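You operate a simulated robot arm through the tools that you are given. There is no shell and no other tool. Be economical: measure what you need, move in short steps, check, and stop when the job is done.

Carry out the task below with a simulated robot arm. There is one attempt and no reset: what you move stays moved.

TASK
Put things in order on the wooden side of the desk. At the end: the blue tube (marked "TOOTHPASTE") stands where the teal bottle (marked "CONDITIONER") stood; the cream kit (marked "SHOWER CAP") from the wooden side of the desk stands where the blue tube stood; the white night light stands on top of the green box; the teal bottle from the wooden side of the desk stands where the white night light stood; whatever was shut is shut again. Leave all else as you found it, and nothing knocked over.
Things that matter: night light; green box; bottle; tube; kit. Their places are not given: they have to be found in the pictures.

It is judged by the outcome, as a careful person would: the job done as asked, and still so three seconds after it is handed in. It fails if anything else is knocked over, pushed out of place, dropped, spilled or broken.

THE ROBOT
A 7-joint arm with a two-finger parallel gripper, fixed in place. Base frame: the origin is at the foot of the arm, x ahead of it, y to its left, z up; the work surface is at about z = 0. Lengths are in m, angles in rad, forces in N, time in s.
With the tool pointing down near the work surface it reaches from about 0.24 to 0.62 m from the base axis. Its first joint turns from -1.152 to 1.152 rad. Payload 2.6 kg.
Tool frame: the origin (TCP) lies between the finger pads and is the grasp point; the fingertips stand 0.03 m ahead of it; z points along the fingers, y is the line along which they close. The gripper opens to 0.094 m. The fingers are 0.028 m wide and 0.01 m thick; the gripper's body (0.05 by 0.096 m) begins 0.055 m behind the TCP.
Orientation is that of the tool frame in the base frame, as [roll, pitch, yaw] about the fixed x, y, z axes, in that order (R = Rz(yaw) Ry(pitch) Rx(roll)). With the fingers straight down and closing along the base's y, the tool's x points along the base's -x, its y along +y and its z along -z.

THE INTERFACE
- The arm moves only by the tool move_arm. Its argument "targets" is a list of rows, each a list of 3 entries, a list of its own where there are three numbers: the gripper command, from -1 (shut) to 1 (fully open), values between in proportion, then the shift along the tool's x, y, z in units of 20 mm (1.0 is 20 mm), then the turn, a rotation vector about the tool's x, y, z in units of 8 degrees (1.0 is 8 degrees). In form: [[fingers, [x, y, z], [wx, wy, wz]], ...]. A call has 1 to 20 rows; each row shifts and turns the commanded pose from where the row before left it, along the tool's axes as they then stand. A call with a number of a shift or a turn outside -1 to 1 is refused whole. A row lasts 0.2 s, in which the tool goes at most 0.05 m and 0.15 rad; a call with a longer step from one row to the next is refused whole, and so is a gripper value outside its range. A pose out of reach is approached as far as the arm can. The call stops where the force on the tool passes 40 N (or 10 N more than at its start, if that is more) or the arm is blocked; 0.2 s more then pass. The fingers move at their own pace (about 0.072 m/s each) and stop on an object; they squeeze with about 22 N. The grip force told is the motor's: it shows also when the fingers shut on nothing. Time passes only in rows, and 0.2 s behind the last, so rows that do not move let the fingers close. It gives the time, the measured TCP pose, the force on the tool (base axes), the opening and the grip force at its end, in the units of the frame above (readings bear some noise).
- Cameras (640 x 400 px; columns grow to the right, rows downward): "scene" is fixed at [0.043, 0.4308, 0.5808]; the picture's right is [-0.73, -0.68, 0.00], its down [-0.36, 0.39, -0.85] and it looks along [0.58, -0.62, -0.53] (base axes); focal length 334 px, centre (320, 200). "wrist" rides on the gripper at [-0.037, 0, -0.058] in the tool frame; the picture's right is [0.00, -1.00, 0.00], its down [0.97, 0.00, -0.24] and it looks along [0.24, 0.00, 0.97] (tool axes); focal length 218 px, centre (320, 200).
- camera(camera): a new picture of that camera. No time passes.
- locate(camera, pixels): for up to 12 pixels [column, row] of the newest picture of that camera ("zoom" is the newest enlarged one), the place [x, y, z] in the base frame of the surface seen there, good to about 0.002 m, but the place of the scene camera against the robot may be out by one fixed shift of up to 0.018 m in any direction. No time passes.
- close_up(camera, box): a new picture of the part [left, top, right, bottom] of that camera's present view, enlarged. No time passes.
- hand_in(): hands the job in; it is judged then, once.

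Work in short steps. Measure before you move; look again where a grasp or a placing could have gone wrong, and mend it. You have 80 turns and 46 pictures in all, those below and enlarged ones among them. Open the gripper and draw the arm clear of the work before you hand the job in, unless the task says otherwise; then end with one line.

The tools are called after "Request:" by a JSON object that holds its "fn" and its "kwargs". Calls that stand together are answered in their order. move_arm: Moves the arm, as the interface text tells. Its arguments: {"type":"object","properties":{"targets":{"type":"array","items":{"type":"array"}}},"required":["targets"]} The other tools are called the same way: camera (camera) takes a picture; locate (camera, pixels) gives the place of the surface under pixels of a picture; close_up (camera, box) takes an enlarged picture of a part of a camera's view; hand_in () hands the job in.

At the start:

```text
time_s: 0.0
ee_pos: [0.3622, -0.1731, 0.3695]
tool_rot: [-3.141, 0.0, 3.142]
contact_force: [-0.8, 0.1, -0.3]
grip_width: 0.0941
grip_force: 0.0
```

scene: 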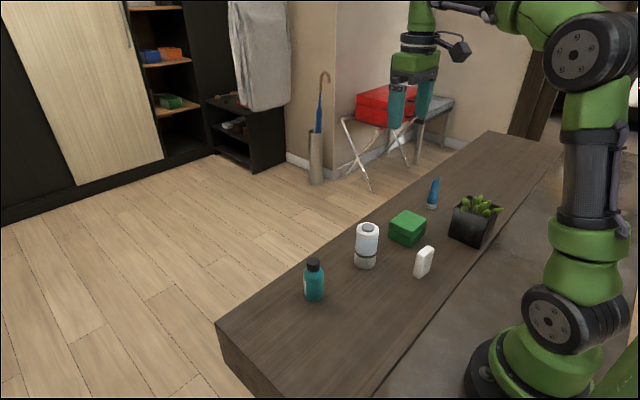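
wrist: 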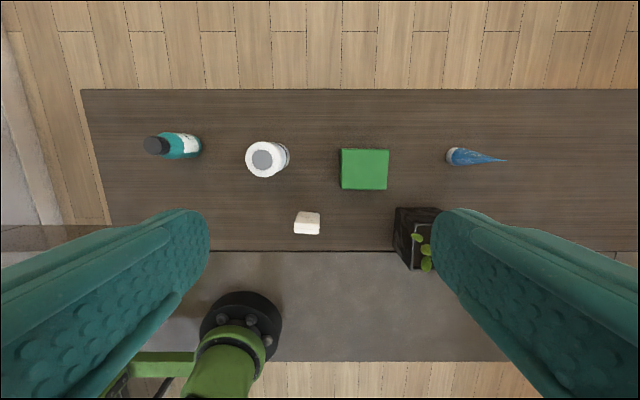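

The pictures show teal bottle (314,280), white cylinder (366,245), green box (407,228), tube (433,193), cream item (424,262), and a planter. I take a close-up and locate points in the wrist view.

Request:
{"fn": "close_up", "kwargs": {"camera": "scene", "box": [280, 160, 520, 310]}}

Request:
{"fn": "locate", "kwargs": {"camera": "wrist", "pixels": [[154, 145], [190, 145], [263, 159], [285, 155], [345, 153], [385, 153], [384, 186], [344, 185], [455, 156], [307, 218], [297, 229], [318, 230]]}}

Request:
{"fn": "locate", "kwargs": {"camera": "scene", "pixels": [[314, 262], [314, 285], [367, 228], [366, 240], [366, 262], [433, 182], [432, 205], [408, 221], [424, 250], [420, 268], [430, 262], [410, 238]]}}

```text
2.67 times, centred on (400, 235) of scene
```

zoom: 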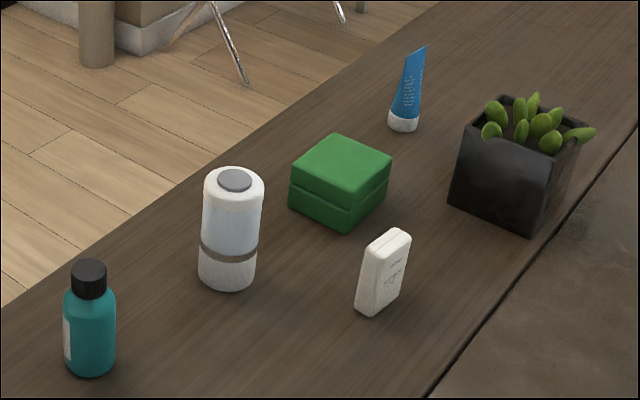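

```text
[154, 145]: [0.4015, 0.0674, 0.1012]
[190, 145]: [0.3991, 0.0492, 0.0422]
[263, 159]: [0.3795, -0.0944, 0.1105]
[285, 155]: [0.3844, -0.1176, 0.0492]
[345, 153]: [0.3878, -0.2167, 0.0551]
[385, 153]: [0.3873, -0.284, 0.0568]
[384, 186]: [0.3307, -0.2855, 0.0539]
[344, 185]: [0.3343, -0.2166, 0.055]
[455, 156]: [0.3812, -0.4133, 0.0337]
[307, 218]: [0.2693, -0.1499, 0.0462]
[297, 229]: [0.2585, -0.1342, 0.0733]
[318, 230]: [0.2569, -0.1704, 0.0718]
```

```text
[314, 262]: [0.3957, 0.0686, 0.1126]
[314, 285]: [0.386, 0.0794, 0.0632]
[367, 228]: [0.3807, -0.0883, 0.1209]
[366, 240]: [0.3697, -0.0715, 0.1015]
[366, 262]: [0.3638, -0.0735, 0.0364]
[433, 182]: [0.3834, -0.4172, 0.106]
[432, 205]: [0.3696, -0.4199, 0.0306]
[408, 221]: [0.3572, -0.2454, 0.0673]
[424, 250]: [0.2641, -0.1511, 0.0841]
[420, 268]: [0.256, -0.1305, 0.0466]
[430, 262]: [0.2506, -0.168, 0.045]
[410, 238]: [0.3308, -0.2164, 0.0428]
```

Night light top centre is about (0.380,-0.094,0.11). Moving above it at z≈0.25 to refine.

Request:
{"fn": "move_arm", "kwargs": {"targets": [[1, [-0.144, 0.656, 1], [0, 0, 0]], [1, [-0.144, 0.656, 1], [0, 0, 0]], [1, [-0.144, 0.656, 1], [0, 0, 0]], [1, [-0.144, 0.656, 1], [0, 0, 0]], [1, [-0.144, 0.656, 1], [0, 0, 0]], [1, [-0.144, 0.656, 1], [0, 0, 0]], [1, [0, 0, 0], [0, 0, 0]]]}}

Request:
{"fn": "camera", "kwargs": {"camera": "wrist"}}

```text
time_s: 1.6
ee_pos: [0.3794, -0.0949, 0.2476]
tool_rot: [-3.14, 0.0, 3.141]
contact_force: [-0.2, 0.0, -0.4]
grip_width: 0.0941
grip_force: 0.1
```

```text
42 pictures are left
```

wrist: 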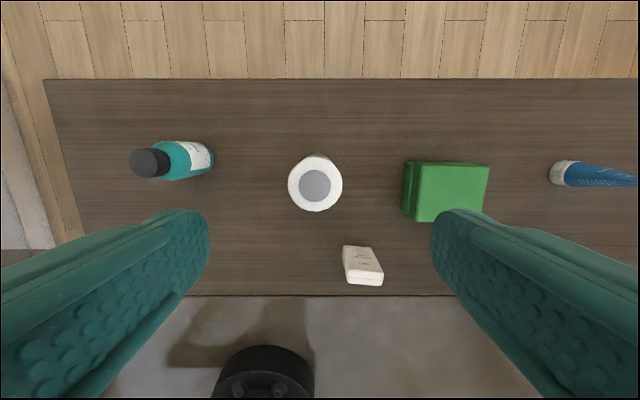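

The light's top is at (315,185). I locate its rim, the box top corners, and the bases of neighbours.

Request:
{"fn": "locate", "kwargs": {"camera": "wrist", "pixels": [[315, 185], [292, 184], [338, 184], [315, 207], [315, 162], [421, 166], [487, 168], [482, 218], [150, 163], [240, 200], [563, 172], [413, 217]]}}

Request:
{"fn": "close_up", "kwargs": {"camera": "wrist", "box": [340, 140, 500, 240]}}

```text
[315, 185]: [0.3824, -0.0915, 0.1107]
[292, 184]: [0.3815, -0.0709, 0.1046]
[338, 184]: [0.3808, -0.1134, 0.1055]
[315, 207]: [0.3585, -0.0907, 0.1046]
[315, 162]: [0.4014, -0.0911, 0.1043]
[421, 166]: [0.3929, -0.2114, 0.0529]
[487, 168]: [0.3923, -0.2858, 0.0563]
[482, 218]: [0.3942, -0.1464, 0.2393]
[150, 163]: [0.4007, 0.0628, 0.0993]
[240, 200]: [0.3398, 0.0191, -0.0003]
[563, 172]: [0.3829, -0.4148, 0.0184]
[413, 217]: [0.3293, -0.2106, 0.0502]
```

```text
4.00 times, centred on (420, 190) of wrist
```

zoom: 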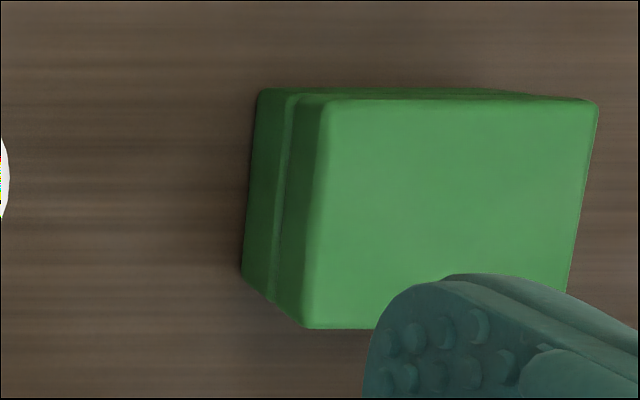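

Light centre (0.381,-0.0915); box centre (0.3605,-0.250), top z≈0.0555. Descend and grasp the light at z≈0.067.

Request:
{"fn": "move_arm", "kwargs": {"targets": [[1, [-0.08, 0.17, 1], [0, 0, 0]], [1, [0, 0, 1], [0, 0, 0]], [1, [0, 0, 1], [0, 0, 0]], [1, [0, 0, 1], [0, 0, 0]], [1, [0, 0, 1], [0, 0, 0]], [1, [0, 0, 1], [0, 0, 0]], [1, [0, 0, 1], [0, 0, 0]], [1, [0, 0, 1], [0, 0, 0]], [1, [0, 0, 1], [0, 0, 0]], [1, [0, 0, 0], [0, 0, 0]], [0.2, [0, 0, 0], [0, 0, 0]], [-0.2, [0, 0, 0], [0, 0, 0]], [-1, [0, 0, 0], [0, 0, 0]], [-1, [0, 0, 0], [0, 0, 0]], [-1, [0, 0, 0], [0, 0, 0]]]}}

```text
time_s: 4.8
ee_pos: [0.3834, -0.0917, 0.0693]
tool_rot: [3.141, 0.001, -3.142]
contact_force: [-0.2, -0.3, 0.5]
grip_width: 0.0522
grip_force: 22.0
```

Held (width 0.052). Lift 0.1 m and carry over the box.

Request:
{"fn": "move_arm", "kwargs": {"targets": [[-1, [0, 0, -0.5], [0, 0, 0]], [-1, [0, 0, -1], [0, 0, 0]], [-1, [0, 0, -1], [0, 0, 0]], [-1, [0, 0, -1], [0, 0, 0]], [-1, [0, 0, -1], [0, 0, 0]], [-1, [0, 0, -0.5], [0, 0, 0]], [-1, [0.128, -0.99, 0], [0, 0, 0]], [-1, [0.128, -0.99, 0], [0, 0, 0]], [-1, [0.128, -0.99, 0], [0, 0, 0]], [-1, [0.128, -0.99, 0], [0, 0, 0]], [-1, [0.128, -0.99, 0], [0, 0, 0]], [-1, [0.128, -0.99, 0], [0, 0, 0]], [-1, [0.128, -0.99, 0], [0, 0, 0]], [-1, [0.128, -0.99, 0], [0, 0, 0]], [-1, [0, 0, 0], [0, 0, 0]], [-1, [0, 0, 0], [0, 0, 0]]]}}

Request:
{"fn": "close_up", "kwargs": {"camera": "scene", "box": [320, 140, 480, 240]}}

```text
time_s: 8.2
ee_pos: [0.3609, -0.251, 0.1662]
tool_rot: [-3.14, 0.0, -3.141]
contact_force: [0.3, 0.5, -2.3]
grip_width: 0.0522
grip_force: 22.0
```

```text
4.00 times, centred on (400, 190) of scene
```

zoom: 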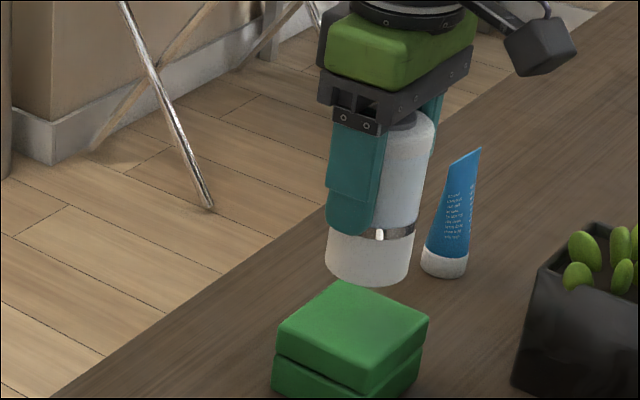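

Light hangs above the box. Lower most of the way.

Request:
{"fn": "move_arm", "kwargs": {"targets": [[-1, [0, 0, 0.6], [0, 0, 0]], [-1, [0, 0, 0.6], [0, 0, 0]], [-1, [0, 0, 0.4], [0, 0, 0]], [-1, [0, 0, 0.2], [0, 0, 0]], [-1, [0, 0, 0.1], [0, 0, 0]], [-1, [0, 0, 0], [0, 0, 0]]]}}

Request:
{"fn": "close_up", "kwargs": {"camera": "scene", "box": [340, 150, 468, 230]}}

```text
time_s: 9.6
ee_pos: [0.3618, -0.2501, 0.1309]
tool_rot: [-3.141, 0.002, -3.14]
contact_force: [0.1, -1.0, -1.7]
grip_width: 0.0523
grip_force: 22.2
```

```text
5.00 times, centred on (404, 190) of scene
```

zoom: 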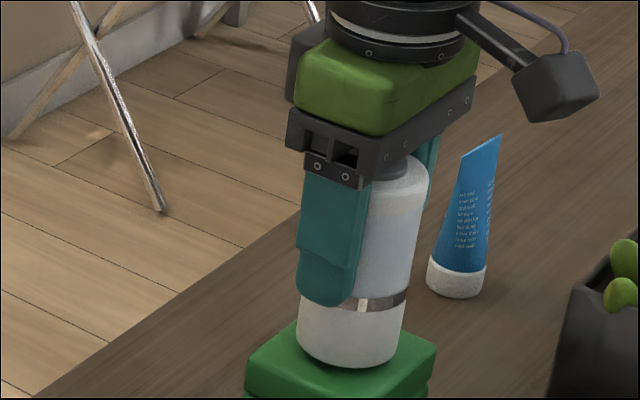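

Still a few mm to go (no contact force). Lower 5 mm in small steps.

Request:
{"fn": "move_arm", "kwargs": {"targets": [[-1, [0, 0, 0.1], [0, 0, 0]], [-1, [0, 0, 0.1], [0, 0, 0]], [-1, [0, 0, 0.05], [0, 0, 0]], [-1, [0, 0, 0], [0, 0, 0]]]}}

```text
time_s: 10.6
ee_pos: [0.3604, -0.2499, 0.1261]
tool_rot: [3.142, -0.001, 3.141]
contact_force: [0.9, 0.1, -2.4]
grip_width: 0.0523
grip_force: 22.1
```

Request:
{"fn": "move_arm", "kwargs": {"targets": [[-1, [0, 0, 0.05], [0, 0, 0]], [-1, [0, 0, 0.05], [0, 0, 0]], [-1, [0, 0, 0], [0, 0, 0]]]}}

```text
time_s: 11.4
ee_pos: [0.3625, -0.2506, 0.1251]
tool_rot: [-3.139, 0.002, 3.138]
contact_force: [-5.6, 2.7, 18.0]
grip_width: 0.052
grip_force: 21.7
```

Contact (18 N up). Ease up 1 mm, open, and rise.

Request:
{"fn": "move_arm", "kwargs": {"targets": [[-1, [0, 0, -0.05], [0, 0, 0]], [-0.1, [0, 0, 0], [0, 0, 0]], [0.3, [0, 0, 0], [0, 0, 0]], [0.7, [0, 0, 0], [0, 0, 0]], [0.7, [0, 0, 0], [0, 0, 0]], [0.7, [0, 0, 0], [0, 0, 0]], [0.7, [0, 0, -0.5], [0, 0, 0]], [0.7, [0, 0, -1], [0, 0, 0]], [0.7, [0, 0, -1], [0, 0, 0]], [0.7, [0, 0, -1], [0, 0, 0]], [0.7, [0, 0, -1], [0, 0, 0]], [0.7, [0, 0, -1], [0, 0, 0]], [0.7, [0, 0, 0], [0, 0, 0]]]}}

Request:
{"fn": "close_up", "kwargs": {"camera": "scene", "box": [280, 150, 520, 300]}}

```text
time_s: 14.2
ee_pos: [0.3608, -0.2515, 0.2326]
tool_rot: [-3.141, -0.002, -3.141]
contact_force: [-0.1, 0.2, 0.4]
grip_width: 0.0798
grip_force: 0.0
```

```text
2.67 times, centred on (400, 225) of scene
```

zoom: 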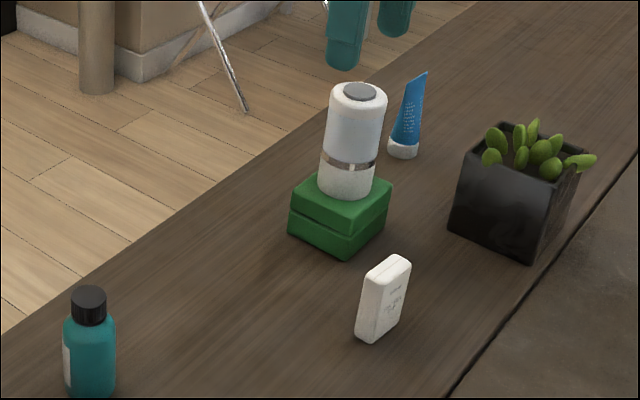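

Light stands well on the box. Move above the bottle (~(0.400,0.063)).

Request:
{"fn": "move_arm", "kwargs": {"targets": [[1, [-0.122, 0.98, 0], [0, 0, 0]], [1, [-0.122, 0.98, 0], [0, 0, 0]], [1, [-0.122, 0.98, 0], [0, 0, 0]], [1, [-0.122, 0.98, 0], [0, 0, 0]], [1, [-0.122, 0.98, 0], [0, 0, 0]], [1, [-0.122, 0.98, 0], [0, 0, 0]], [1, [-0.122, 0.98, 0], [0, 0, 0]], [1, [-0.122, 0.98, 0], [0, 0, 0]], [1, [-0.122, 0.98, 0], [0, 0, 0]], [1, [-0.122, 0.98, 0], [0, 0, 0]], [1, [-0.122, 0.98, 0], [0, 0, 0]], [1, [-0.122, 0.98, 0], [0, 0, 0]], [1, [-0.122, 0.98, 0], [0, 0, 0]], [1, [-0.122, 0.98, 0], [0, 0, 0]], [1, [-0.122, 0.98, 0], [0, 0, 0]], [1, [-0.122, 0.98, 0], [0, 0, 0]], [1, [0, 0, 0], [0, 0, 0]]]}}

Request:
{"fn": "close_up", "kwargs": {"camera": "wrist", "box": [240, 120, 400, 220]}}

```text
time_s: 17.8
ee_pos: [0.3985, 0.0652, 0.2354]
tool_rot: [-3.141, 0.0, 3.141]
contact_force: [-0.7, -0.1, 0.5]
grip_width: 0.0939
grip_force: 0.0
```

```text
4.00 times, centred on (320, 170) of wrist
```

zoom: 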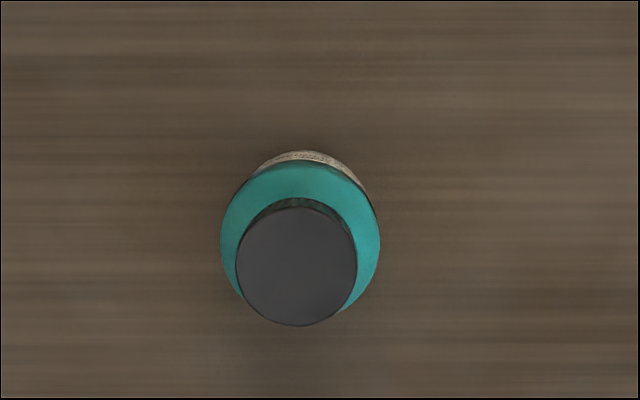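

Request:
{"fn": "locate", "kwargs": {"camera": "zoom", "pixels": [[297, 265], [240, 265], [354, 265], [297, 320], [297, 212], [224, 240], [376, 240], [299, 172]]}}

```text
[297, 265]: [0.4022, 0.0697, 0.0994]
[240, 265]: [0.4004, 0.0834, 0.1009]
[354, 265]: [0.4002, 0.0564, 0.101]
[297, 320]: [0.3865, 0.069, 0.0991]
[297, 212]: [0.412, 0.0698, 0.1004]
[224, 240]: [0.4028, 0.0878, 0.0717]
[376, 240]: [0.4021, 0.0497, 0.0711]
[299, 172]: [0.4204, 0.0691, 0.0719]
```

Bottle centre (0.400,0.069), body 0.04 wide up to z 0.072. Descend to z≈0.053 and grasp.

Request:
{"fn": "move_arm", "kwargs": {"targets": [[1, [0, 0.25, 1], [0, 0, 0]], [1, [0, 0, 1], [0, 0, 0]], [1, [0, 0, 1], [0, 0, 0]], [1, [0, 0, 1], [0, 0, 0]], [1, [0, 0, 1], [0, 0, 0]], [1, [0, 0, 1], [0, 0, 0]], [1, [0, 0, 1], [0, 0, 0]], [1, [0, 0, 1], [0, 0, 0]], [1, [0, 0, 0.7], [0, 0, 0]], [1, [0, 0, 0.42], [0, 0, 0]], [1, [0, 0, 0], [0, 0, 0]], [0.2, [0, 0, 0], [0, 0, 0]], [-0.2, [0, 0, 0], [0, 0, 0]], [-1, [0, 0, 0], [0, 0, 0]], [-1, [0, 0, 0], [0, 0, 0]], [-1, [0, 0, 0], [0, 0, 0]]]}}

```text
time_s: 21.2
ee_pos: [0.4002, 0.068, 0.0527]
tool_rot: [-3.141, 0.0, 3.141]
contact_force: [0.4, -0.9, 0.6]
grip_width: 0.0407
grip_force: 22.0
```

Held. Lift 6 cm, carry to the light's old place, and lower to ~4 mm above.

Request:
{"fn": "move_arm", "kwargs": {"targets": [[-1, [0, 0, -0.5], [0, 0, 0]], [-1, [0, 0, -1], [0, 0, 0]], [-1, [0, 0, -1], [0, 0, 0]], [-1, [0, 0, -0.5], [0, 0, 0]], [-1, [0.106, -0.892, 0], [0, 0, 0]], [-1, [0.106, -0.892, 0], [0, 0, 0]], [-1, [0.106, -0.892, 0], [0, 0, 0]], [-1, [0.106, -0.892, 0], [0, 0, 0]], [-1, [0.106, -0.892, 0], [0, 0, 0]], [-1, [0.106, -0.892, 0], [0, 0, 0]], [-1, [0.106, -0.892, 0], [0, 0, 0]], [-1, [0.106, -0.892, 0], [0, 0, 0]], [-1, [0.106, -0.892, 0], [0, 0, 0]], [-1, [0, 0, 0], [0, 0, 0]], [-1, [0, 0, 1], [0, 0, 0]], [-1, [0, 0, 1], [0, 0, 0]], [-1, [0, 0, 0.5], [0, 0, 0]], [-1, [0, 0, 0.3], [0, 0, 0]], [-1, [0, 0, 0], [0, 0, 0]]]}}

Request:
{"fn": "move_arm", "kwargs": {"targets": [[-1, [0, 0, 0.1], [0, 0, 0]], [-1, [0, 0, 0.05], [0, 0, 0]], [-1, [0, 0, 0], [0, 0, 0]]]}}

```text
time_s: 25.2
ee_pos: [0.3781, -0.0915, 0.0556]
tool_rot: [-3.141, 0.0, -3.141]
contact_force: [-0.7, -0.5, -0.3]
grip_width: 0.0407
grip_force: 22.2
```

```text
time_s: 26.0
ee_pos: [0.3797, -0.0931, 0.0538]
tool_rot: [-3.141, 0.001, 3.141]
contact_force: [0.3, 0.5, -1.0]
grip_width: 0.0408
grip_force: 22.0
```

Request:
{"fn": "move_arm", "kwargs": {"targets": [[-1, [0, 0, 0.05], [0, 0, 0]], [-1, [0, 0, 0.05], [0, 0, 0]], [-1, [0, 0, 0], [0, 0, 0]]]}}

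```text
time_s: 26.8
ee_pos: [0.3803, -0.0919, 0.053]
tool_rot: [3.142, 0.003, -3.141]
contact_force: [-1.6, 1.8, 9.3]
grip_width: 0.0405
grip_force: 21.6
```

Contact at the table. Release and rise to ~0.24.

Request:
{"fn": "move_arm", "kwargs": {"targets": [[-0.3, [0, 0, 0], [0, 0, 0]], [0.1, [0, 0, 0], [0, 0, 0]], [0.7, [0, 0, 0], [0, 0, 0]], [0.7, [0, 0, 0], [0, 0, 0]], [0.7, [0, 0, 0], [0, 0, 0]], [0.7, [0, 0, -0.5], [0, 0, 0]], [0.7, [0, 0, -1], [0, 0, 0]], [0.7, [0, 0, -1], [0, 0, 0]], [0.7, [0, 0, -1], [0, 0, 0]], [0.7, [0, 0, -1], [0, 0, 0]], [0.7, [0, 0, -1], [0, 0, 0]], [0.7, [0, 0, -1], [0, 0, 0]], [0.7, [0, 0, -1], [0, 0, 0]], [0.7, [0, 0, -1], [0, 0, 0]], [0.7, [0, 0, -1], [0, 0, 0]], [0.7, [0, 0, -0.3], [0, 0, 0]], [0.7, [0, 0, 0], [0, 0, 0]]]}}

Request:
{"fn": "move_arm", "kwargs": {"targets": [[1, [0, -1, 0], [0, 0, 0]], [1, [0, -1, 0], [0, 0, 0]], [1, [0, -1, 0], [0, 0, 0]], [1, [0, -1, 0], [0, 0, 0]], [1, [0, -1, 0], [0, 0, 0]], [1, [0, -1, 0], [0, 0, 0]], [1, [0, -1, 0], [0, 0, 0]], [1, [0, -1, 0], [0, 0, 0]], [1, [0, -1, 0], [0, 0, 0]], [1, [0, -1, 0], [0, 0, 0]], [1, [0, -1, 0], [0, 0, 0]], [1, [0, -1, 0], [0, 0, 0]], [1, [0, -1, 0], [0, 0, 0]], [1, [0, -1, 0], [0, 0, 0]], [1, [0, -1, 0], [0, 0, 0]], [1, [0, -1, 0], [0, 0, 0]], [1, [0, 0, 0], [0, 0, 0]]]}}

Request:
{"fn": "camera", "kwargs": {"camera": "wrist"}}

Request:
{"fn": "camera", "kwargs": {"camera": "scene"}}

```text
time_s: 30.4
ee_pos: [0.3787, -0.0897, 0.2471]
tool_rot: [3.14, 0.001, -3.141]
contact_force: [1.0, 0.6, -0.5]
grip_width: 0.08
grip_force: 0.0
```

```text
time_s: 34.0
ee_pos: [0.3805, -0.4121, 0.2489]
tool_rot: [3.141, -0.001, -3.14]
contact_force: [0.3, -0.6, 0.0]
grip_width: 0.0938
grip_force: 0.0
```

```text
36 pictures are left
```

wrist: 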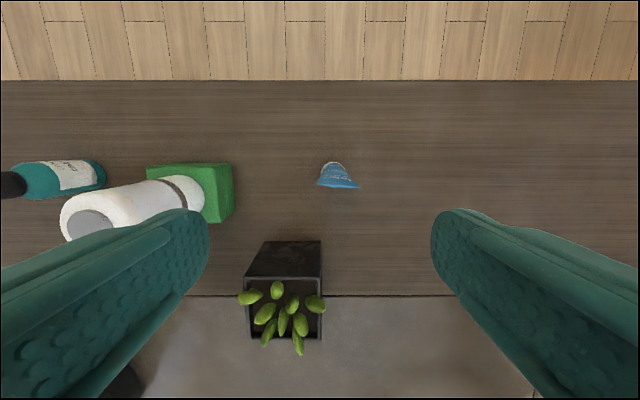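

```text
35 pictures are left
```

scene: 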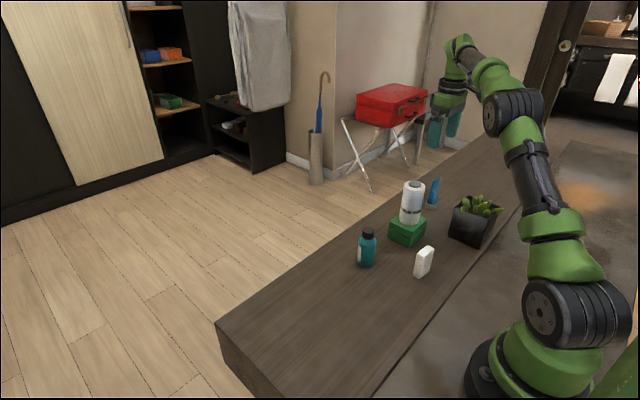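

Tube's crimp runs roughly along y, at (317–361,186). Zoom in for angle and position.

Request:
{"fn": "close_up", "kwargs": {"camera": "wrist", "box": [292, 150, 388, 210]}}

Request:
{"fn": "locate", "kwargs": {"camera": "wrist", "pixels": [[319, 185], [329, 186], [340, 187], [350, 187], [357, 187], [325, 169], [334, 164], [343, 168], [265, 280], [321, 282]]}}

```text
6.67 times, centred on (340, 180) of wrist
```

zoom: 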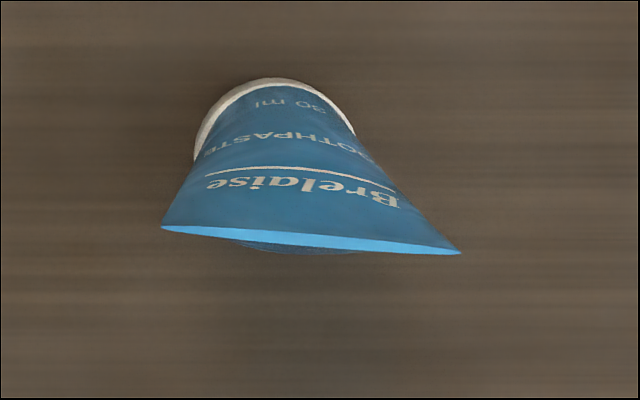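

```text
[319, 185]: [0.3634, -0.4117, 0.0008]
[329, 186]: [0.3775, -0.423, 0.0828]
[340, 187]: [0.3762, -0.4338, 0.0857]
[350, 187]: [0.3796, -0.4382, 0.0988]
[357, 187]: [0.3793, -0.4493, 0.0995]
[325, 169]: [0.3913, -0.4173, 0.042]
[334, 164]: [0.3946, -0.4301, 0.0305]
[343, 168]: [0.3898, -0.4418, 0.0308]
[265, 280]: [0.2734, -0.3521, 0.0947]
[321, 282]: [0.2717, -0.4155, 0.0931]
```

Request:
{"fn": "locate", "kwargs": {"camera": "zoom", "pixels": [[172, 227], [240, 234], [310, 240], [380, 246], [448, 250], [222, 200], [390, 205], [270, 82], [200, 140], [350, 122], [270, 110], [300, 160]]}}

```text
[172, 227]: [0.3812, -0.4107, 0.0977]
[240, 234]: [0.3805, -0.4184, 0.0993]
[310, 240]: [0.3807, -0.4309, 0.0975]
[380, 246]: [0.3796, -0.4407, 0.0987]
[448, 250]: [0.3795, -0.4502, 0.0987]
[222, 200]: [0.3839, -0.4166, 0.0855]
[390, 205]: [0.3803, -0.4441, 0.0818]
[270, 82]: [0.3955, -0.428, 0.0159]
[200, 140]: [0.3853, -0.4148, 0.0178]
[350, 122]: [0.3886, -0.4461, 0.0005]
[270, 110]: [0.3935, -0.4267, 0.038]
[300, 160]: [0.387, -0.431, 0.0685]
```

Tube centre (0.380,-0.430), crimp along y turned ~4°, top z≈0.099. Align and descend to z≈0.053, close.

Request:
{"fn": "move_arm", "kwargs": {"targets": [[1, [0.02, -0.93, 0.5], [0, 0, 0]], [1, [0, 0, 0.25], [0, 0, 0.5]], [1, [0, 0, 1], [0, 0, 0]], [1, [0, 0, 1], [0, 0, 0]], [1, [0, 0, 1], [0, 0, 0]], [1, [0, 0, 1], [0, 0, 0]], [1, [0, 0, 1], [0, 0, 0]], [1, [0, 0, 1], [0, 0, 0]], [1, [0, 0, 1], [0, 0, 0]], [1, [0, 0, 1], [0, 0, 0]], [1, [0, 0, 0.6], [0, 0, 0]], [1, [0, 0, 0.35], [0, 0, 0]], [1, [0, 0, 0], [0, 0, 0]]]}}

Request:
{"fn": "camera", "kwargs": {"camera": "wrist"}}

```text
time_s: 36.8
ee_pos: [0.3787, -0.4293, 0.0542]
tool_rot: [-3.142, 0.002, 3.071]
contact_force: [0.7, 0.0, 0.0]
grip_width: 0.0938
grip_force: 0.0
```

```text
33 pictures are left
```

wrist: 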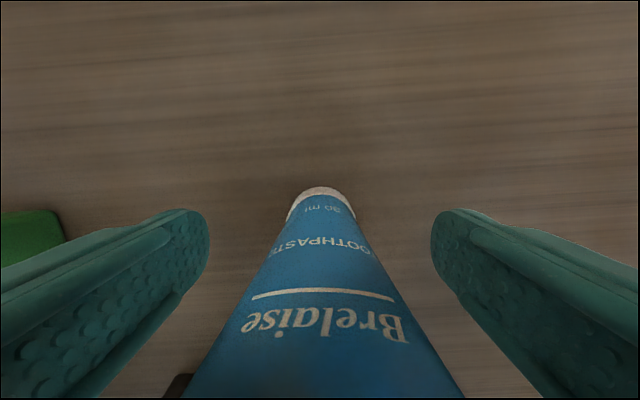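

Tube is centred between the fingers (cap at (320,200)). Close gently.

Request:
{"fn": "move_arm", "kwargs": {"targets": [[0.5, [0, 0, 0], [0, 0, 0]], [0.2, [0, 0, 0], [0, 0, 0]], [0, [0, 0, 0], [0, 0, 0]], [-0.3, [0, 0, 0], [0, 0, 0]], [-1, [0, 0, 0], [0, 0, 0]], [-1, [0, 0, 0], [0, 0, 0]], [-1, [0, 0, 0], [0, 0, 0]]]}}

Request:
{"fn": "camera", "kwargs": {"camera": "wrist"}}

```text
time_s: 38.4
ee_pos: [0.3805, -0.43, 0.0541]
tool_rot: [3.141, 0.0, 3.073]
contact_force: [-0.3, -0.2, -0.2]
grip_width: 0.0428
grip_force: 21.8
```

```text
32 pictures are left
```

wrist: 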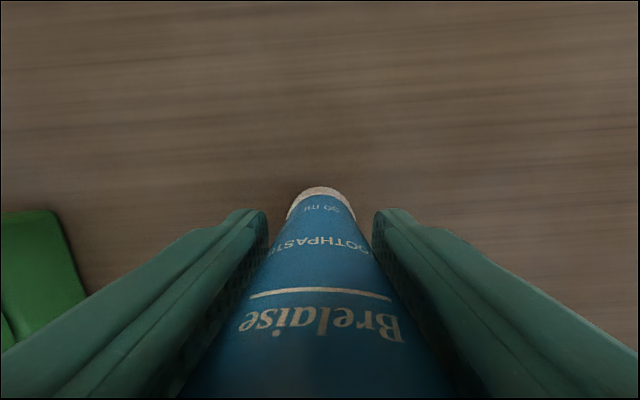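

Held at 0.043. Lift 3 cm and check that it hangs upright.

Request:
{"fn": "move_arm", "kwargs": {"targets": [[-1, [0, 0, -0.25], [0, 0, 0]], [-1, [0, 0, -0.5], [0, 0, 0]], [-1, [0, 0, -0.5], [0, 0, 0]], [-1, [0, 0, -0.25], [0, 0, 0]], [-1, [0, 0, 0], [0, 0, 0]], [-1, [0, 0, 0], [0, 0, 0]]]}}

Request:
{"fn": "camera", "kwargs": {"camera": "wrist"}}

Request:
{"fn": "close_up", "kwargs": {"camera": "scene", "box": [380, 130, 508, 210]}}

```text
time_s: 39.8
ee_pos: [0.3797, -0.4295, 0.0835]
tool_rot: [-3.142, 0.0, 3.074]
contact_force: [0.0, 0.2, -0.3]
grip_width: 0.042
grip_force: 22.2
```

```text
31 pictures are left
```

wrist: 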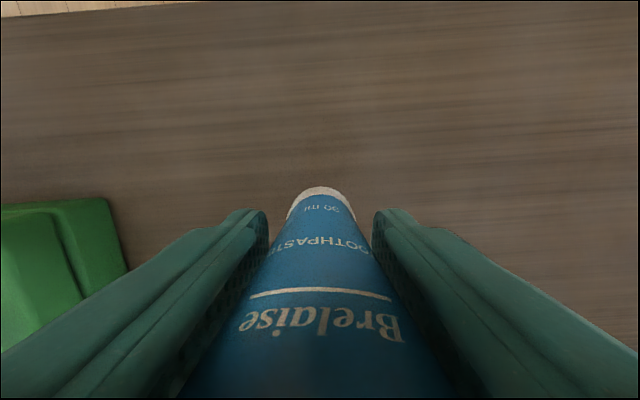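

```text
5.00 times, centred on (444, 170) of scene
```

zoom: 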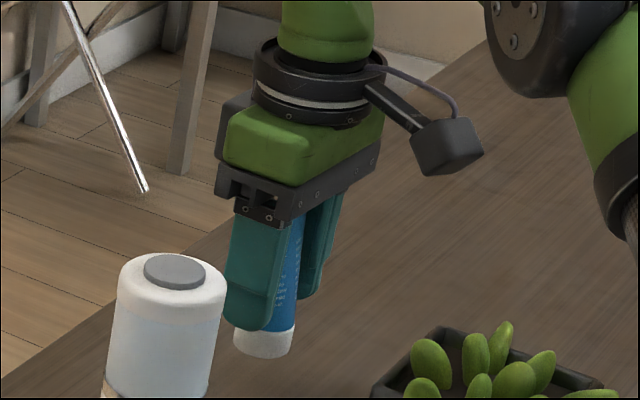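

It holds firmly and upright. Lift to z≈0.264, undo the yaw, and carry to the bottle's old place.

Request:
{"fn": "move_arm", "kwargs": {"targets": [[-1, [0, 0, -0.5], [0, 0, 0]], [-1, [0, 0, -1], [0, 0, 0]], [-1, [0, 0, -1], [0, 0, 0]], [-1, [0, 0, -1], [0, 0, 0]], [-1, [0, 0, -1], [0, 0, 0]], [-1, [0, 0, -1], [0, 0, 0]], [-1, [0, 0, -1], [0, 0, 0]], [-1, [0, 0, -1], [0, 0, 0]], [-1, [0, 0, -1], [0, 0, 0]], [-1, [0, 0, -0.5], [0, 0, 0]], [-1, [0, 0, 0], [0, 0, -0.25]], [-1, [0, 0, 0], [0, 0, -0.25]], [-1, [0, 0, 0], [0, 0, 0]]]}}

Request:
{"fn": "move_arm", "kwargs": {"targets": [[-1, [0, 0.5, 0], [0, 0, 0]], [-1, [0, 1, 0], [0, 0, 0]], [-1, [0, 1, 0], [0, 0, 0]], [-1, [0, 1, 0], [0, 0, 0]], [-1, [0, 1, 0], [0, 0, 0]], [-1, [0, 1, 0], [0, 0, 0]], [-1, [0, 1, 0], [0, 0, 0]], [-1, [0, 1, 0], [0, 0, 0]], [-1, [0, 1, 0], [0, 0, 0]], [-1, [0, 1, 0], [0, 0, 0]], [-1, [0, 1, 0], [0, 0, 0]], [-1, [0, 1, 0], [0, 0, 0]], [-1, [0, 1, 0], [0, 0, 0]], [-1, [0, 1, 0], [0, 0, 0]], [-1, [0, 1, 0], [0, 0, 0]], [-1, [0, 1, 0], [0, 0, 0]], [-1, [0, 1, 0], [0, 0, 0]], [-1, [0, 1, 0], [0, 0, 0]]]}}

Request:
{"fn": "move_arm", "kwargs": {"targets": [[-1, [-0.13, 1, 0], [0, 0, 0]], [-1, [-0.13, 1, 0], [0, 0, 0]], [-1, [-0.13, 1, 0], [0, 0, 0]], [-1, [-0.13, 1, 0], [0, 0, 0]], [-1, [-0.13, 1, 0], [0, 0, 0]], [-1, [-0.13, 1, 0], [0, 0, 0]], [-1, [-0.11, 1, 0], [0, 0, 0]], [-1, [-0.1, 0.45, 0], [0, 0, 0]], [-1, [0, 0, 0], [0, 0, 0]], [-1, [0, 0, 0], [0, 0, 0]]]}}

Request:
{"fn": "camera", "kwargs": {"camera": "wrist"}}

```text
time_s: 42.6
ee_pos: [0.3809, -0.4259, 0.2596]
tool_rot: [3.141, 0.0, -3.141]
contact_force: [-0.2, 0.8, -0.9]
grip_width: 0.0426
grip_force: 22.6
out of reach, approached as far as the arm can: row 10
```

```text
time_s: 46.4
ee_pos: [0.3833, -0.0765, 0.2605]
tool_rot: [3.141, 0.0, 3.14]
contact_force: [0.3, 0.1, -1.2]
grip_width: 0.0427
grip_force: 21.6
```

```text
time_s: 48.6
ee_pos: [0.4006, 0.0733, 0.2623]
tool_rot: [-3.142, 0.0, 3.141]
contact_force: [-0.2, 0.4, -0.3]
grip_width: 0.0428
grip_force: 21.9
```

```text
29 pictures are left
```

wrist: 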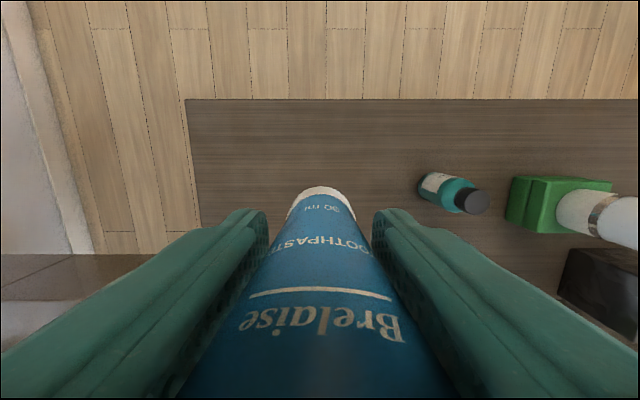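

Shift y by −4 mm to 0.069 and descend to z≈0.062.

Request:
{"fn": "move_arm", "kwargs": {"targets": [[-1, [0, -0.2, 0.5], [0, 0, 0]], [-1, [0, 0, 1], [0, 0, 0]], [-1, [0, 0, 1], [0, 0, 0]], [-1, [0, 0, 1], [0, 0, 0]], [-1, [0, 0, 1], [0, 0, 0]], [-1, [0, 0, 1], [0, 0, 0]], [-1, [0, 0, 1], [0, 0, 0]], [-1, [0, 0, 1], [0, 0, 0]], [-1, [0, 0, 1], [0, 0, 0]], [-1, [0, 0, 1], [0, 0, 0]], [-1, [0, 0, 0.5], [0, 0, 0]], [-1, [0, 0, 0], [0, 0, 0]], [-1, [0, 0, 0], [0, 0, 0]]]}}

Request:
{"fn": "close_up", "kwargs": {"camera": "scene", "box": [250, 200, 410, 300]}}

```text
time_s: 51.4
ee_pos: [0.3995, 0.0689, 0.0628]
tool_rot: [-3.141, 0.002, -3.141]
contact_force: [0.4, 0.0, -1.2]
grip_width: 0.0423
grip_force: 21.3
```

```text
4.00 times, centred on (330, 250) of scene
```

zoom: 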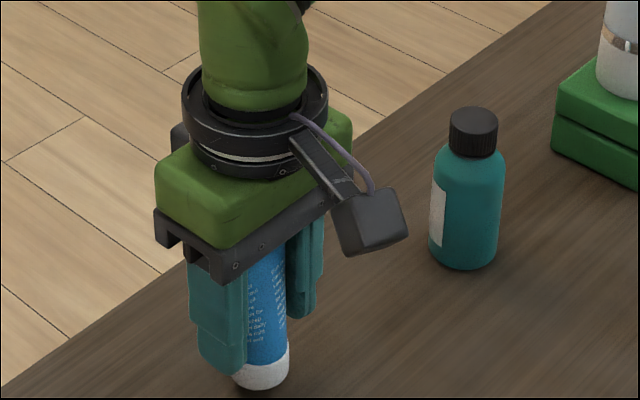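

Expected contact at TCP ≈0.054; lower 7 mm gently.

Request:
{"fn": "move_arm", "kwargs": {"targets": [[-1, [0, 0, 0.15], [0, 0, 0]], [-1, [0, 0, 0.1], [0, 0, 0]], [-1, [0, 0, 0.05], [0, 0, 0]], [-1, [0, 0, 0.05], [0, 0, 0]], [-1, [0, 0, 0], [0, 0, 0]]]}}

Request:
{"fn": "move_arm", "kwargs": {"targets": [[-1, [0, 0, 0.05], [0, 0, 0]], [-1, [0, 0, 0], [0, 0, 0]]]}}

```text
time_s: 52.6
ee_pos: [0.4008, 0.0678, 0.0556]
tool_rot: [3.141, -0.001, -3.14]
contact_force: [0.1, -0.4, 0.3]
grip_width: 0.0426
grip_force: 21.8
```

```text
time_s: 53.2
ee_pos: [0.3992, 0.0687, 0.0544]
tool_rot: [3.141, -0.001, 3.14]
contact_force: [-3.4, -2.2, 7.2]
grip_width: 0.0427
grip_force: 21.8
```

Contact. Release slowly and rise.

Request:
{"fn": "move_arm", "kwargs": {"targets": [[-0.1, [0, 0, 0], [0, 0, 0]], [0, [0, 0, 0], [0, 0, 0]], [0.2, [0, 0, 0], [0, 0, 0]], [0.6, [0, 0, 0], [0, 0, 0]], [0.8, [0, 0, 0], [0, 0, 0]], [0.8, [0, 0, 0], [0, 0, 0]], [0.8, [0, 0, -0.3], [0, 0, 0]], [0.8, [0, 0, -0.7], [0, 0, 0]], [0.8, [0, 0, -1], [0, 0, 0]], [0.8, [0, 0, -1], [0, 0, 0]], [0.8, [0, 0, -1], [0, 0, 0]], [0.8, [0, 0, -1], [0, 0, 0]], [0.8, [0, 0, -1], [0, 0, 0]], [0.8, [0, 0, -1], [0, 0, 0]], [0.8, [0, 0, -1], [0, 0, 0]], [0.8, [0, 0, 0], [0, 0, 0]]]}}

Request:
{"fn": "camera", "kwargs": {"camera": "wrist"}}

```text
time_s: 56.6
ee_pos: [0.4002, 0.0683, 0.2147]
tool_rot: [3.141, 0.0, 3.141]
contact_force: [-0.7, -0.1, -0.4]
grip_width: 0.0847
grip_force: 0.0
```

```text
27 pictures are left
```

wrist: 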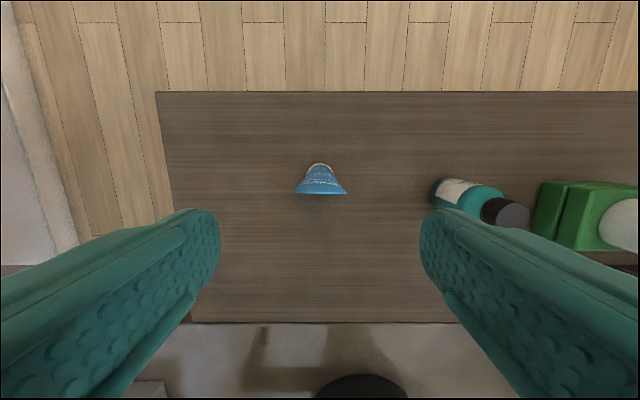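

Tube stands. Move above the kit (~(0.262,-0.152)).

Request:
{"fn": "move_arm", "kwargs": {"targets": [[1, [0.575, -0.919, 0], [0, 0, 0]], [1, [0.575, -0.919, 0], [0, 0, 0]], [1, [0.575, -0.919, 0], [0, 0, 0]], [1, [0.575, -0.919, 0], [0, 0, 0]], [1, [0.575, -0.919, 0], [0, 0, 0]], [1, [0.575, -0.919, 0], [0, 0, 0]], [1, [0.575, -0.919, 0], [0, 0, 0]], [1, [0.575, -0.919, 0], [0, 0, 0]], [1, [0.575, -0.919, 0], [0, 0, 0]], [1, [0.575, -0.919, 0], [0, 0, 0]], [1, [0.575, -0.919, 0], [0, 0, 0]], [1, [0.575, -0.919, 0], [0, 0, 0]], [1, [0, 0, 0], [0, 0, 0]]]}}

Request:
{"fn": "camera", "kwargs": {"camera": "wrist"}}

Request:
{"fn": "close_up", "kwargs": {"camera": "wrist", "box": [256, 140, 384, 220]}}

```text
time_s: 59.4
ee_pos: [0.263, -0.153, 0.2131]
tool_rot: [-3.14, 0.001, 3.141]
contact_force: [0.2, -0.6, -0.3]
grip_width: 0.0939
grip_force: 0.2
```

```text
26 pictures are left
```

wrist: 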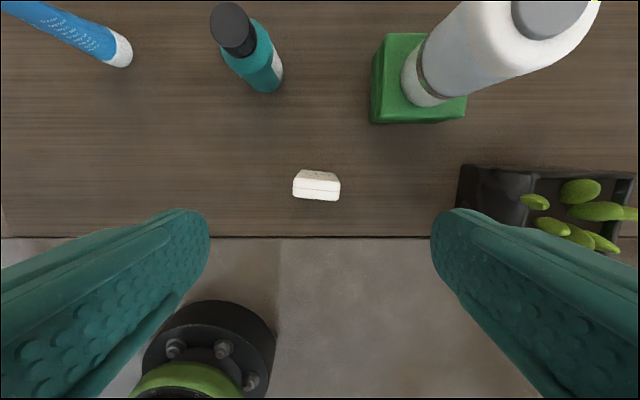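

```text
5.00 times, centred on (320, 180) of wrist
```

zoom: 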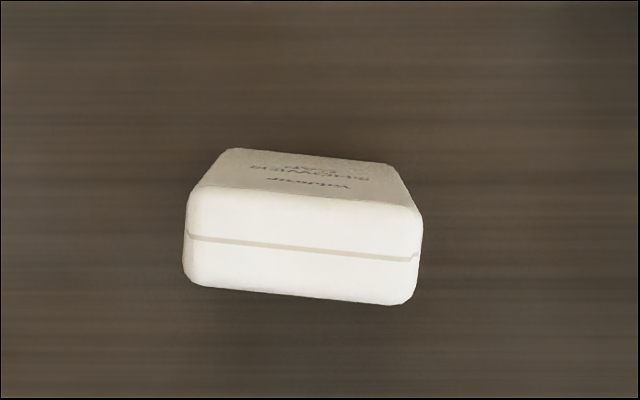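

Request:
{"fn": "locate", "kwargs": {"camera": "zoom", "pixels": [[192, 240], [300, 246], [412, 257], [304, 200], [300, 285], [215, 200], [395, 215], [200, 275], [395, 290], [310, 160]]}}

```text
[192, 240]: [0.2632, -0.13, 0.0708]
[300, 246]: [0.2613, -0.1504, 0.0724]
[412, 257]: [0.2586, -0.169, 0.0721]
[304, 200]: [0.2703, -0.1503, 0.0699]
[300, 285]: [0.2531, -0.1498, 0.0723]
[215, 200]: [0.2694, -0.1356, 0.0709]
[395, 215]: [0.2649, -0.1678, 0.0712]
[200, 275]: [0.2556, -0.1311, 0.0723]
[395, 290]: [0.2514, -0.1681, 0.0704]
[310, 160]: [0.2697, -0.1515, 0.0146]
```

Kit centre (0.261,-0.150), 0.041 along y turned ~6°, top 0.072. Align yaw and descend to z≈0.040, grip.

Request:
{"fn": "move_arm", "kwargs": {"targets": [[1, [0.05, 0.12, 0.5], [0, 0, 0]], [1, [0, 0, 0.25], [0, 0, 0.75]], [1, [0, 0, 1], [0, 0, 0]], [1, [0, 0, 1], [0, 0, 0]], [1, [0, 0, 1], [0, 0, 0]], [1, [0, 0, 1], [0, 0, 0]], [1, [0, 0, 1], [0, 0, 0]], [1, [0, 0, 1], [0, 0, 0]], [1, [0, 0, 1], [0, 0, 0]], [1, [0, 0, 0.6], [0, 0, 0]], [1, [0, 0, 0.32], [0, 0, 0]], [1, [0, 0, 0], [0, 0, 0]], [0.5, [0, 0, 0], [0, 0, 0]], [0.2, [0, 0, 0], [0, 0, 0]], [0, [0, 0, 0], [0, 0, 0]], [-0.3, [0, 0, 0], [0, 0, 0]], [-1, [0, 0, 0], [0, 0, 0]], [-1, [0, 0, 0], [0, 0, 0]], [-1, [0, 0, 0], [0, 0, 0]]]}}

Request:
{"fn": "camera", "kwargs": {"camera": "wrist"}}

```text
time_s: 63.4
ee_pos: [0.2627, -0.1508, 0.0389]
tool_rot: [-3.141, 0.0, 3.036]
contact_force: [0.2, -0.2, 1.1]
grip_width: 0.0472
grip_force: 22.3
```

```text
24 pictures are left
```

wrist: 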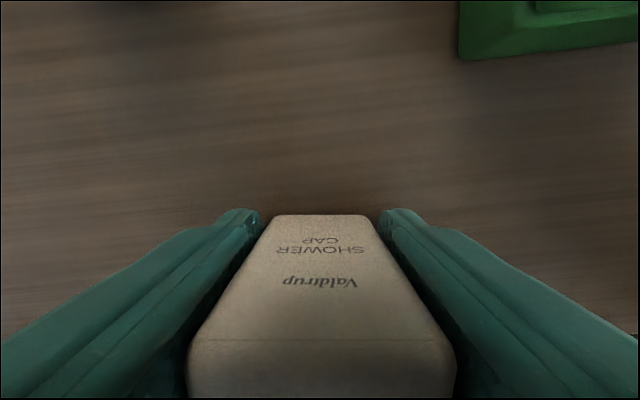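

SHOWER CAP kit is held well. Lift 0.205, undo yaw, carry to the tube's old place above everything.

Request:
{"fn": "move_arm", "kwargs": {"targets": [[-1, [0, 0, -0.25], [0, 0, 0]], [-1, [0, 0, -1], [0, 0, 0]], [-1, [0, 0, -1], [0, 0, 0]], [-1, [0, 0, -1], [0, 0, 0]], [-1, [0, 0, -1], [0, 0, 0]], [-1, [0, 0, -1], [0, 0, 0]], [-1, [0, 0, -1], [0, 0, 0]], [-1, [0, 0, -1], [0, 0, 0]], [-1, [0, 0, -1], [0, 0, 0]], [-1, [0, 0, -1], [0, 0, 0]], [-1, [0, 0, -1], [0, 0, 0]], [-1, [0, 0, 0], [0, 0, -0.375]], [-1, [0, 0, 0], [0, 0, -0.375]], [-1, [0, 0, 0], [0, 0, 0]]]}}

Request:
{"fn": "move_arm", "kwargs": {"targets": [[-1, [-0.372, -0.875, 0], [0, 0, 0]], [-1, [-0.372, -0.875, 0], [0, 0, 0]], [-1, [-0.372, -0.875, 0], [0, 0, 0]], [-1, [-0.372, -0.875, 0], [0, 0, 0]], [-1, [-0.372, -0.875, 0], [0, 0, 0]], [-1, [-0.372, -0.875, 0], [0, 0, 0]], [-1, [-0.372, -0.875, 0], [0, 0, 0]], [-1, [-0.372, -0.875, 0], [0, 0, 0]], [-1, [-0.372, -0.875, 0], [0, 0, 0]], [-1, [-0.372, -0.875, 0], [0, 0, 0]], [-1, [-0.372, -0.875, 0], [0, 0, 0]], [-1, [-0.372, -0.875, 0], [0, 0, 0]], [-1, [-0.372, -0.875, 0], [0, 0, 0]], [-1, [-0.372, -0.875, 0], [0, 0, 0]], [-1, [-0.372, -0.875, 0], [0, 0, 0]], [-1, [-0.372, -0.875, 0], [0, 0, 0]], [-1, [0, 0, 0], [0, 0, 0]], [-1, [0, 0, 0], [0, 0, 0]]]}}

Request:
{"fn": "camera", "kwargs": {"camera": "wrist"}}

```text
time_s: 66.4
ee_pos: [0.2626, -0.1494, 0.2434]
tool_rot: [-3.141, 0.0, 3.141]
contact_force: [-0.2, -0.5, -0.4]
grip_width: 0.0474
grip_force: 22.5
```

```text
time_s: 70.2
ee_pos: [0.3816, -0.43, 0.2442]
tool_rot: [-3.141, 0.0, -3.141]
contact_force: [0.6, -0.7, -0.2]
grip_width: 0.0474
grip_force: 22.4
```

```text
23 pictures are left
```

wrist: 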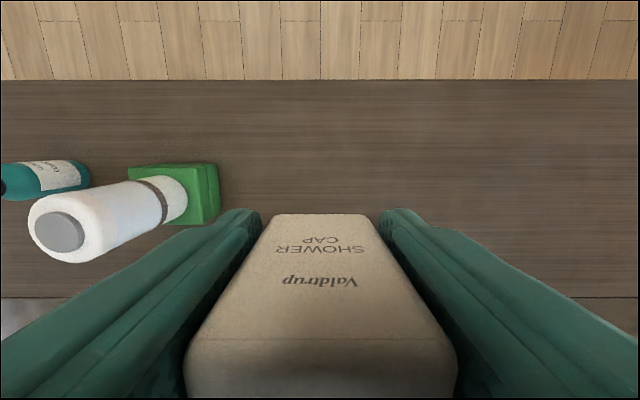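

At (0.381,-0.430). Descend 0.2 m, then feel for contact near 0.040.

Request:
{"fn": "move_arm", "kwargs": {"targets": [[-1, [0, 0, 0.5], [0, 0, 0]], [-1, [0, 0, 1], [0, 0, 0]], [-1, [0, 0, 1], [0, 0, 0]], [-1, [0, 0, 1], [0, 0, 0]], [-1, [0, 0, 1], [0, 0, 0]], [-1, [0, 0, 1], [0, 0, 0]], [-1, [0, 0, 1], [0, 0, 0]], [-1, [0, 0, 1], [0, 0, 0]], [-1, [0, 0, 1], [0, 0, 0]], [-1, [0, 0, 1], [0, 0, 0]], [-1, [0, 0, 0.4], [0, 0, 0]], [-1, [0, 0, 0.1], [0, 0, 0]], [-1, [0, 0, 0], [0, 0, 0]], [-1, [0, 0, 0], [0, 0, 0]]]}}

Request:
{"fn": "move_arm", "kwargs": {"targets": [[-1, [0, 0, 0.1], [0, 0, 0]], [-1, [0, 0, 0.05], [0, 0, 0]], [-1, [0, 0, 0], [0, 0, 0]]]}}

```text
time_s: 73.2
ee_pos: [0.3809, -0.4302, 0.0434]
tool_rot: [3.14, 0.0, -3.141]
contact_force: [-0.9, 0.0, 0.5]
grip_width: 0.0476
grip_force: 22.3
```

```text
time_s: 74.0
ee_pos: [0.3809, -0.4292, 0.0408]
tool_rot: [3.141, 0.001, -3.141]
contact_force: [0.1, 0.4, -0.3]
grip_width: 0.0474
grip_force: 22.2
```

Request:
{"fn": "move_arm", "kwargs": {"targets": [[-1, [0, 0, 0.05], [0, 0, 0]], [-1, [0, 0, 0.05], [0, 0, 0]], [-1, [0, 0, 0], [0, 0, 0]]]}}

```text
time_s: 74.8
ee_pos: [0.3793, -0.4308, 0.0405]
tool_rot: [-3.142, -0.001, -3.141]
contact_force: [-0.3, 0.7, 0.7]
grip_width: 0.0475
grip_force: 21.8
```

Request:
{"fn": "move_arm", "kwargs": {"targets": [[-1, [0, 0, 0.04], [0, 0, 0]], [-1, [0, 0, 0], [0, 0, 0]]]}}

```text
time_s: 75.4
ee_pos: [0.3808, -0.4315, 0.039]
tool_rot: [-3.141, -0.002, -3.141]
contact_force: [-0.5, -0.2, 0.9]
grip_width: 0.0474
grip_force: 22.0
```

Request:
{"fn": "move_arm", "kwargs": {"targets": [[-1, [0, 0, 0.04], [0, 0, 0]], [-1, [0, 0, 0], [0, 0, 0]]]}}

```text
time_s: 76.0
ee_pos: [0.3818, -0.4311, 0.0391]
tool_rot: [3.141, 0.002, -3.141]
contact_force: [-0.7, 1.9, 5.0]
grip_width: 0.0473
grip_force: 21.9
```

Contact. Release slowly and rise.

Request:
{"fn": "move_arm", "kwargs": {"targets": [[0, [0, 0, 0], [0, 0, 0]], [0.1, [0, 0, 0], [0, 0, 0]], [0.4, [0, 0, 0], [0, 0, 0]], [0.8, [0, 0, 0], [0, 0, 0]], [0.8, [0, 0, 0], [0, 0, 0]], [0.8, [0, 0, 0], [0, 0, 0]], [0.8, [0, 0, -0.3], [0, 0, 0]], [0.8, [0, 0, -0.7], [0, 0, 0]], [0.8, [0, 0, -1], [0, 0, 0]], [0.8, [0, 0, -1], [0, 0, 0]], [0.8, [0, 0, -1], [0, 0, 0]], [0.8, [0, 0, -1], [0, 0, 0]], [0.8, [0, 0, -1], [0, 0, 0]], [0.8, [0, 0, -1], [0, 0, 0]], [0.8, [0, 0, -1], [0, 0, 0]], [0.8, [0, 0, -1], [0, 0, 0]], [0.8, [0, 0, -1], [0, 0, 0]], [0.8, [0, 0, 0], [0, 0, 0]]]}}

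Request:
{"fn": "camera", "kwargs": {"camera": "wrist"}}

Request:
{"fn": "close_up", "kwargs": {"camera": "scene", "box": [270, 150, 526, 310]}}

```text
time_s: 79.8
ee_pos: [0.3813, -0.4313, 0.2376]
tool_rot: [-3.141, 0.001, 3.14]
contact_force: [-0.3, -0.5, -0.1]
grip_width: 0.0845
grip_force: 0.0
```

```text
22 pictures are left
```

wrist: 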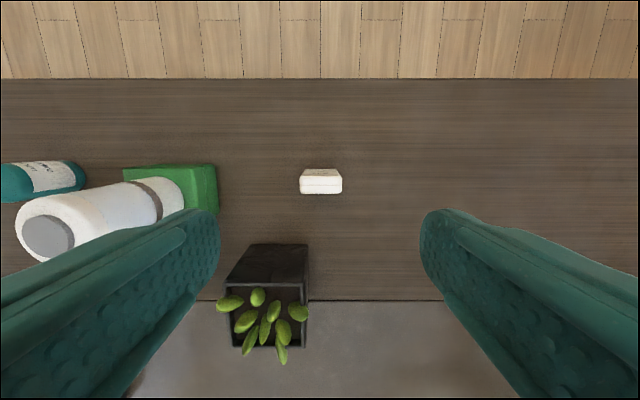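

```text
2.50 times, centred on (398, 230) of scene
```

zoom: 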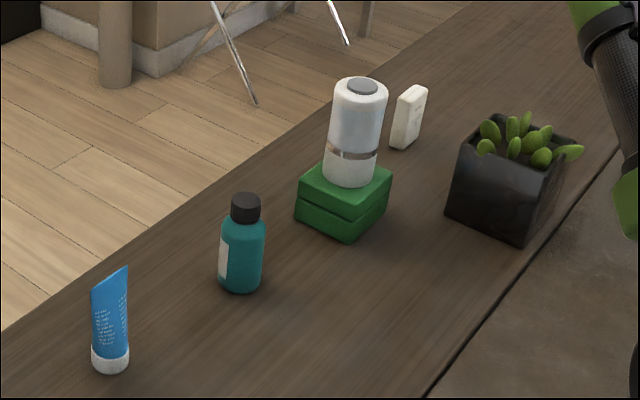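

All items stand upright in the places asked for, the box lid is shut, and the gripper is open and clear above. Handing in.

Request:
{"fn": "hand_in", "kwargs": {}}

```text
The job is handed in.
```

The job is handed in: the toothpaste tube, shower cap kit and conditioner bottle stand in their new places and the night light is on the shut green box. The last pictures show everything upright and nothing else moved.
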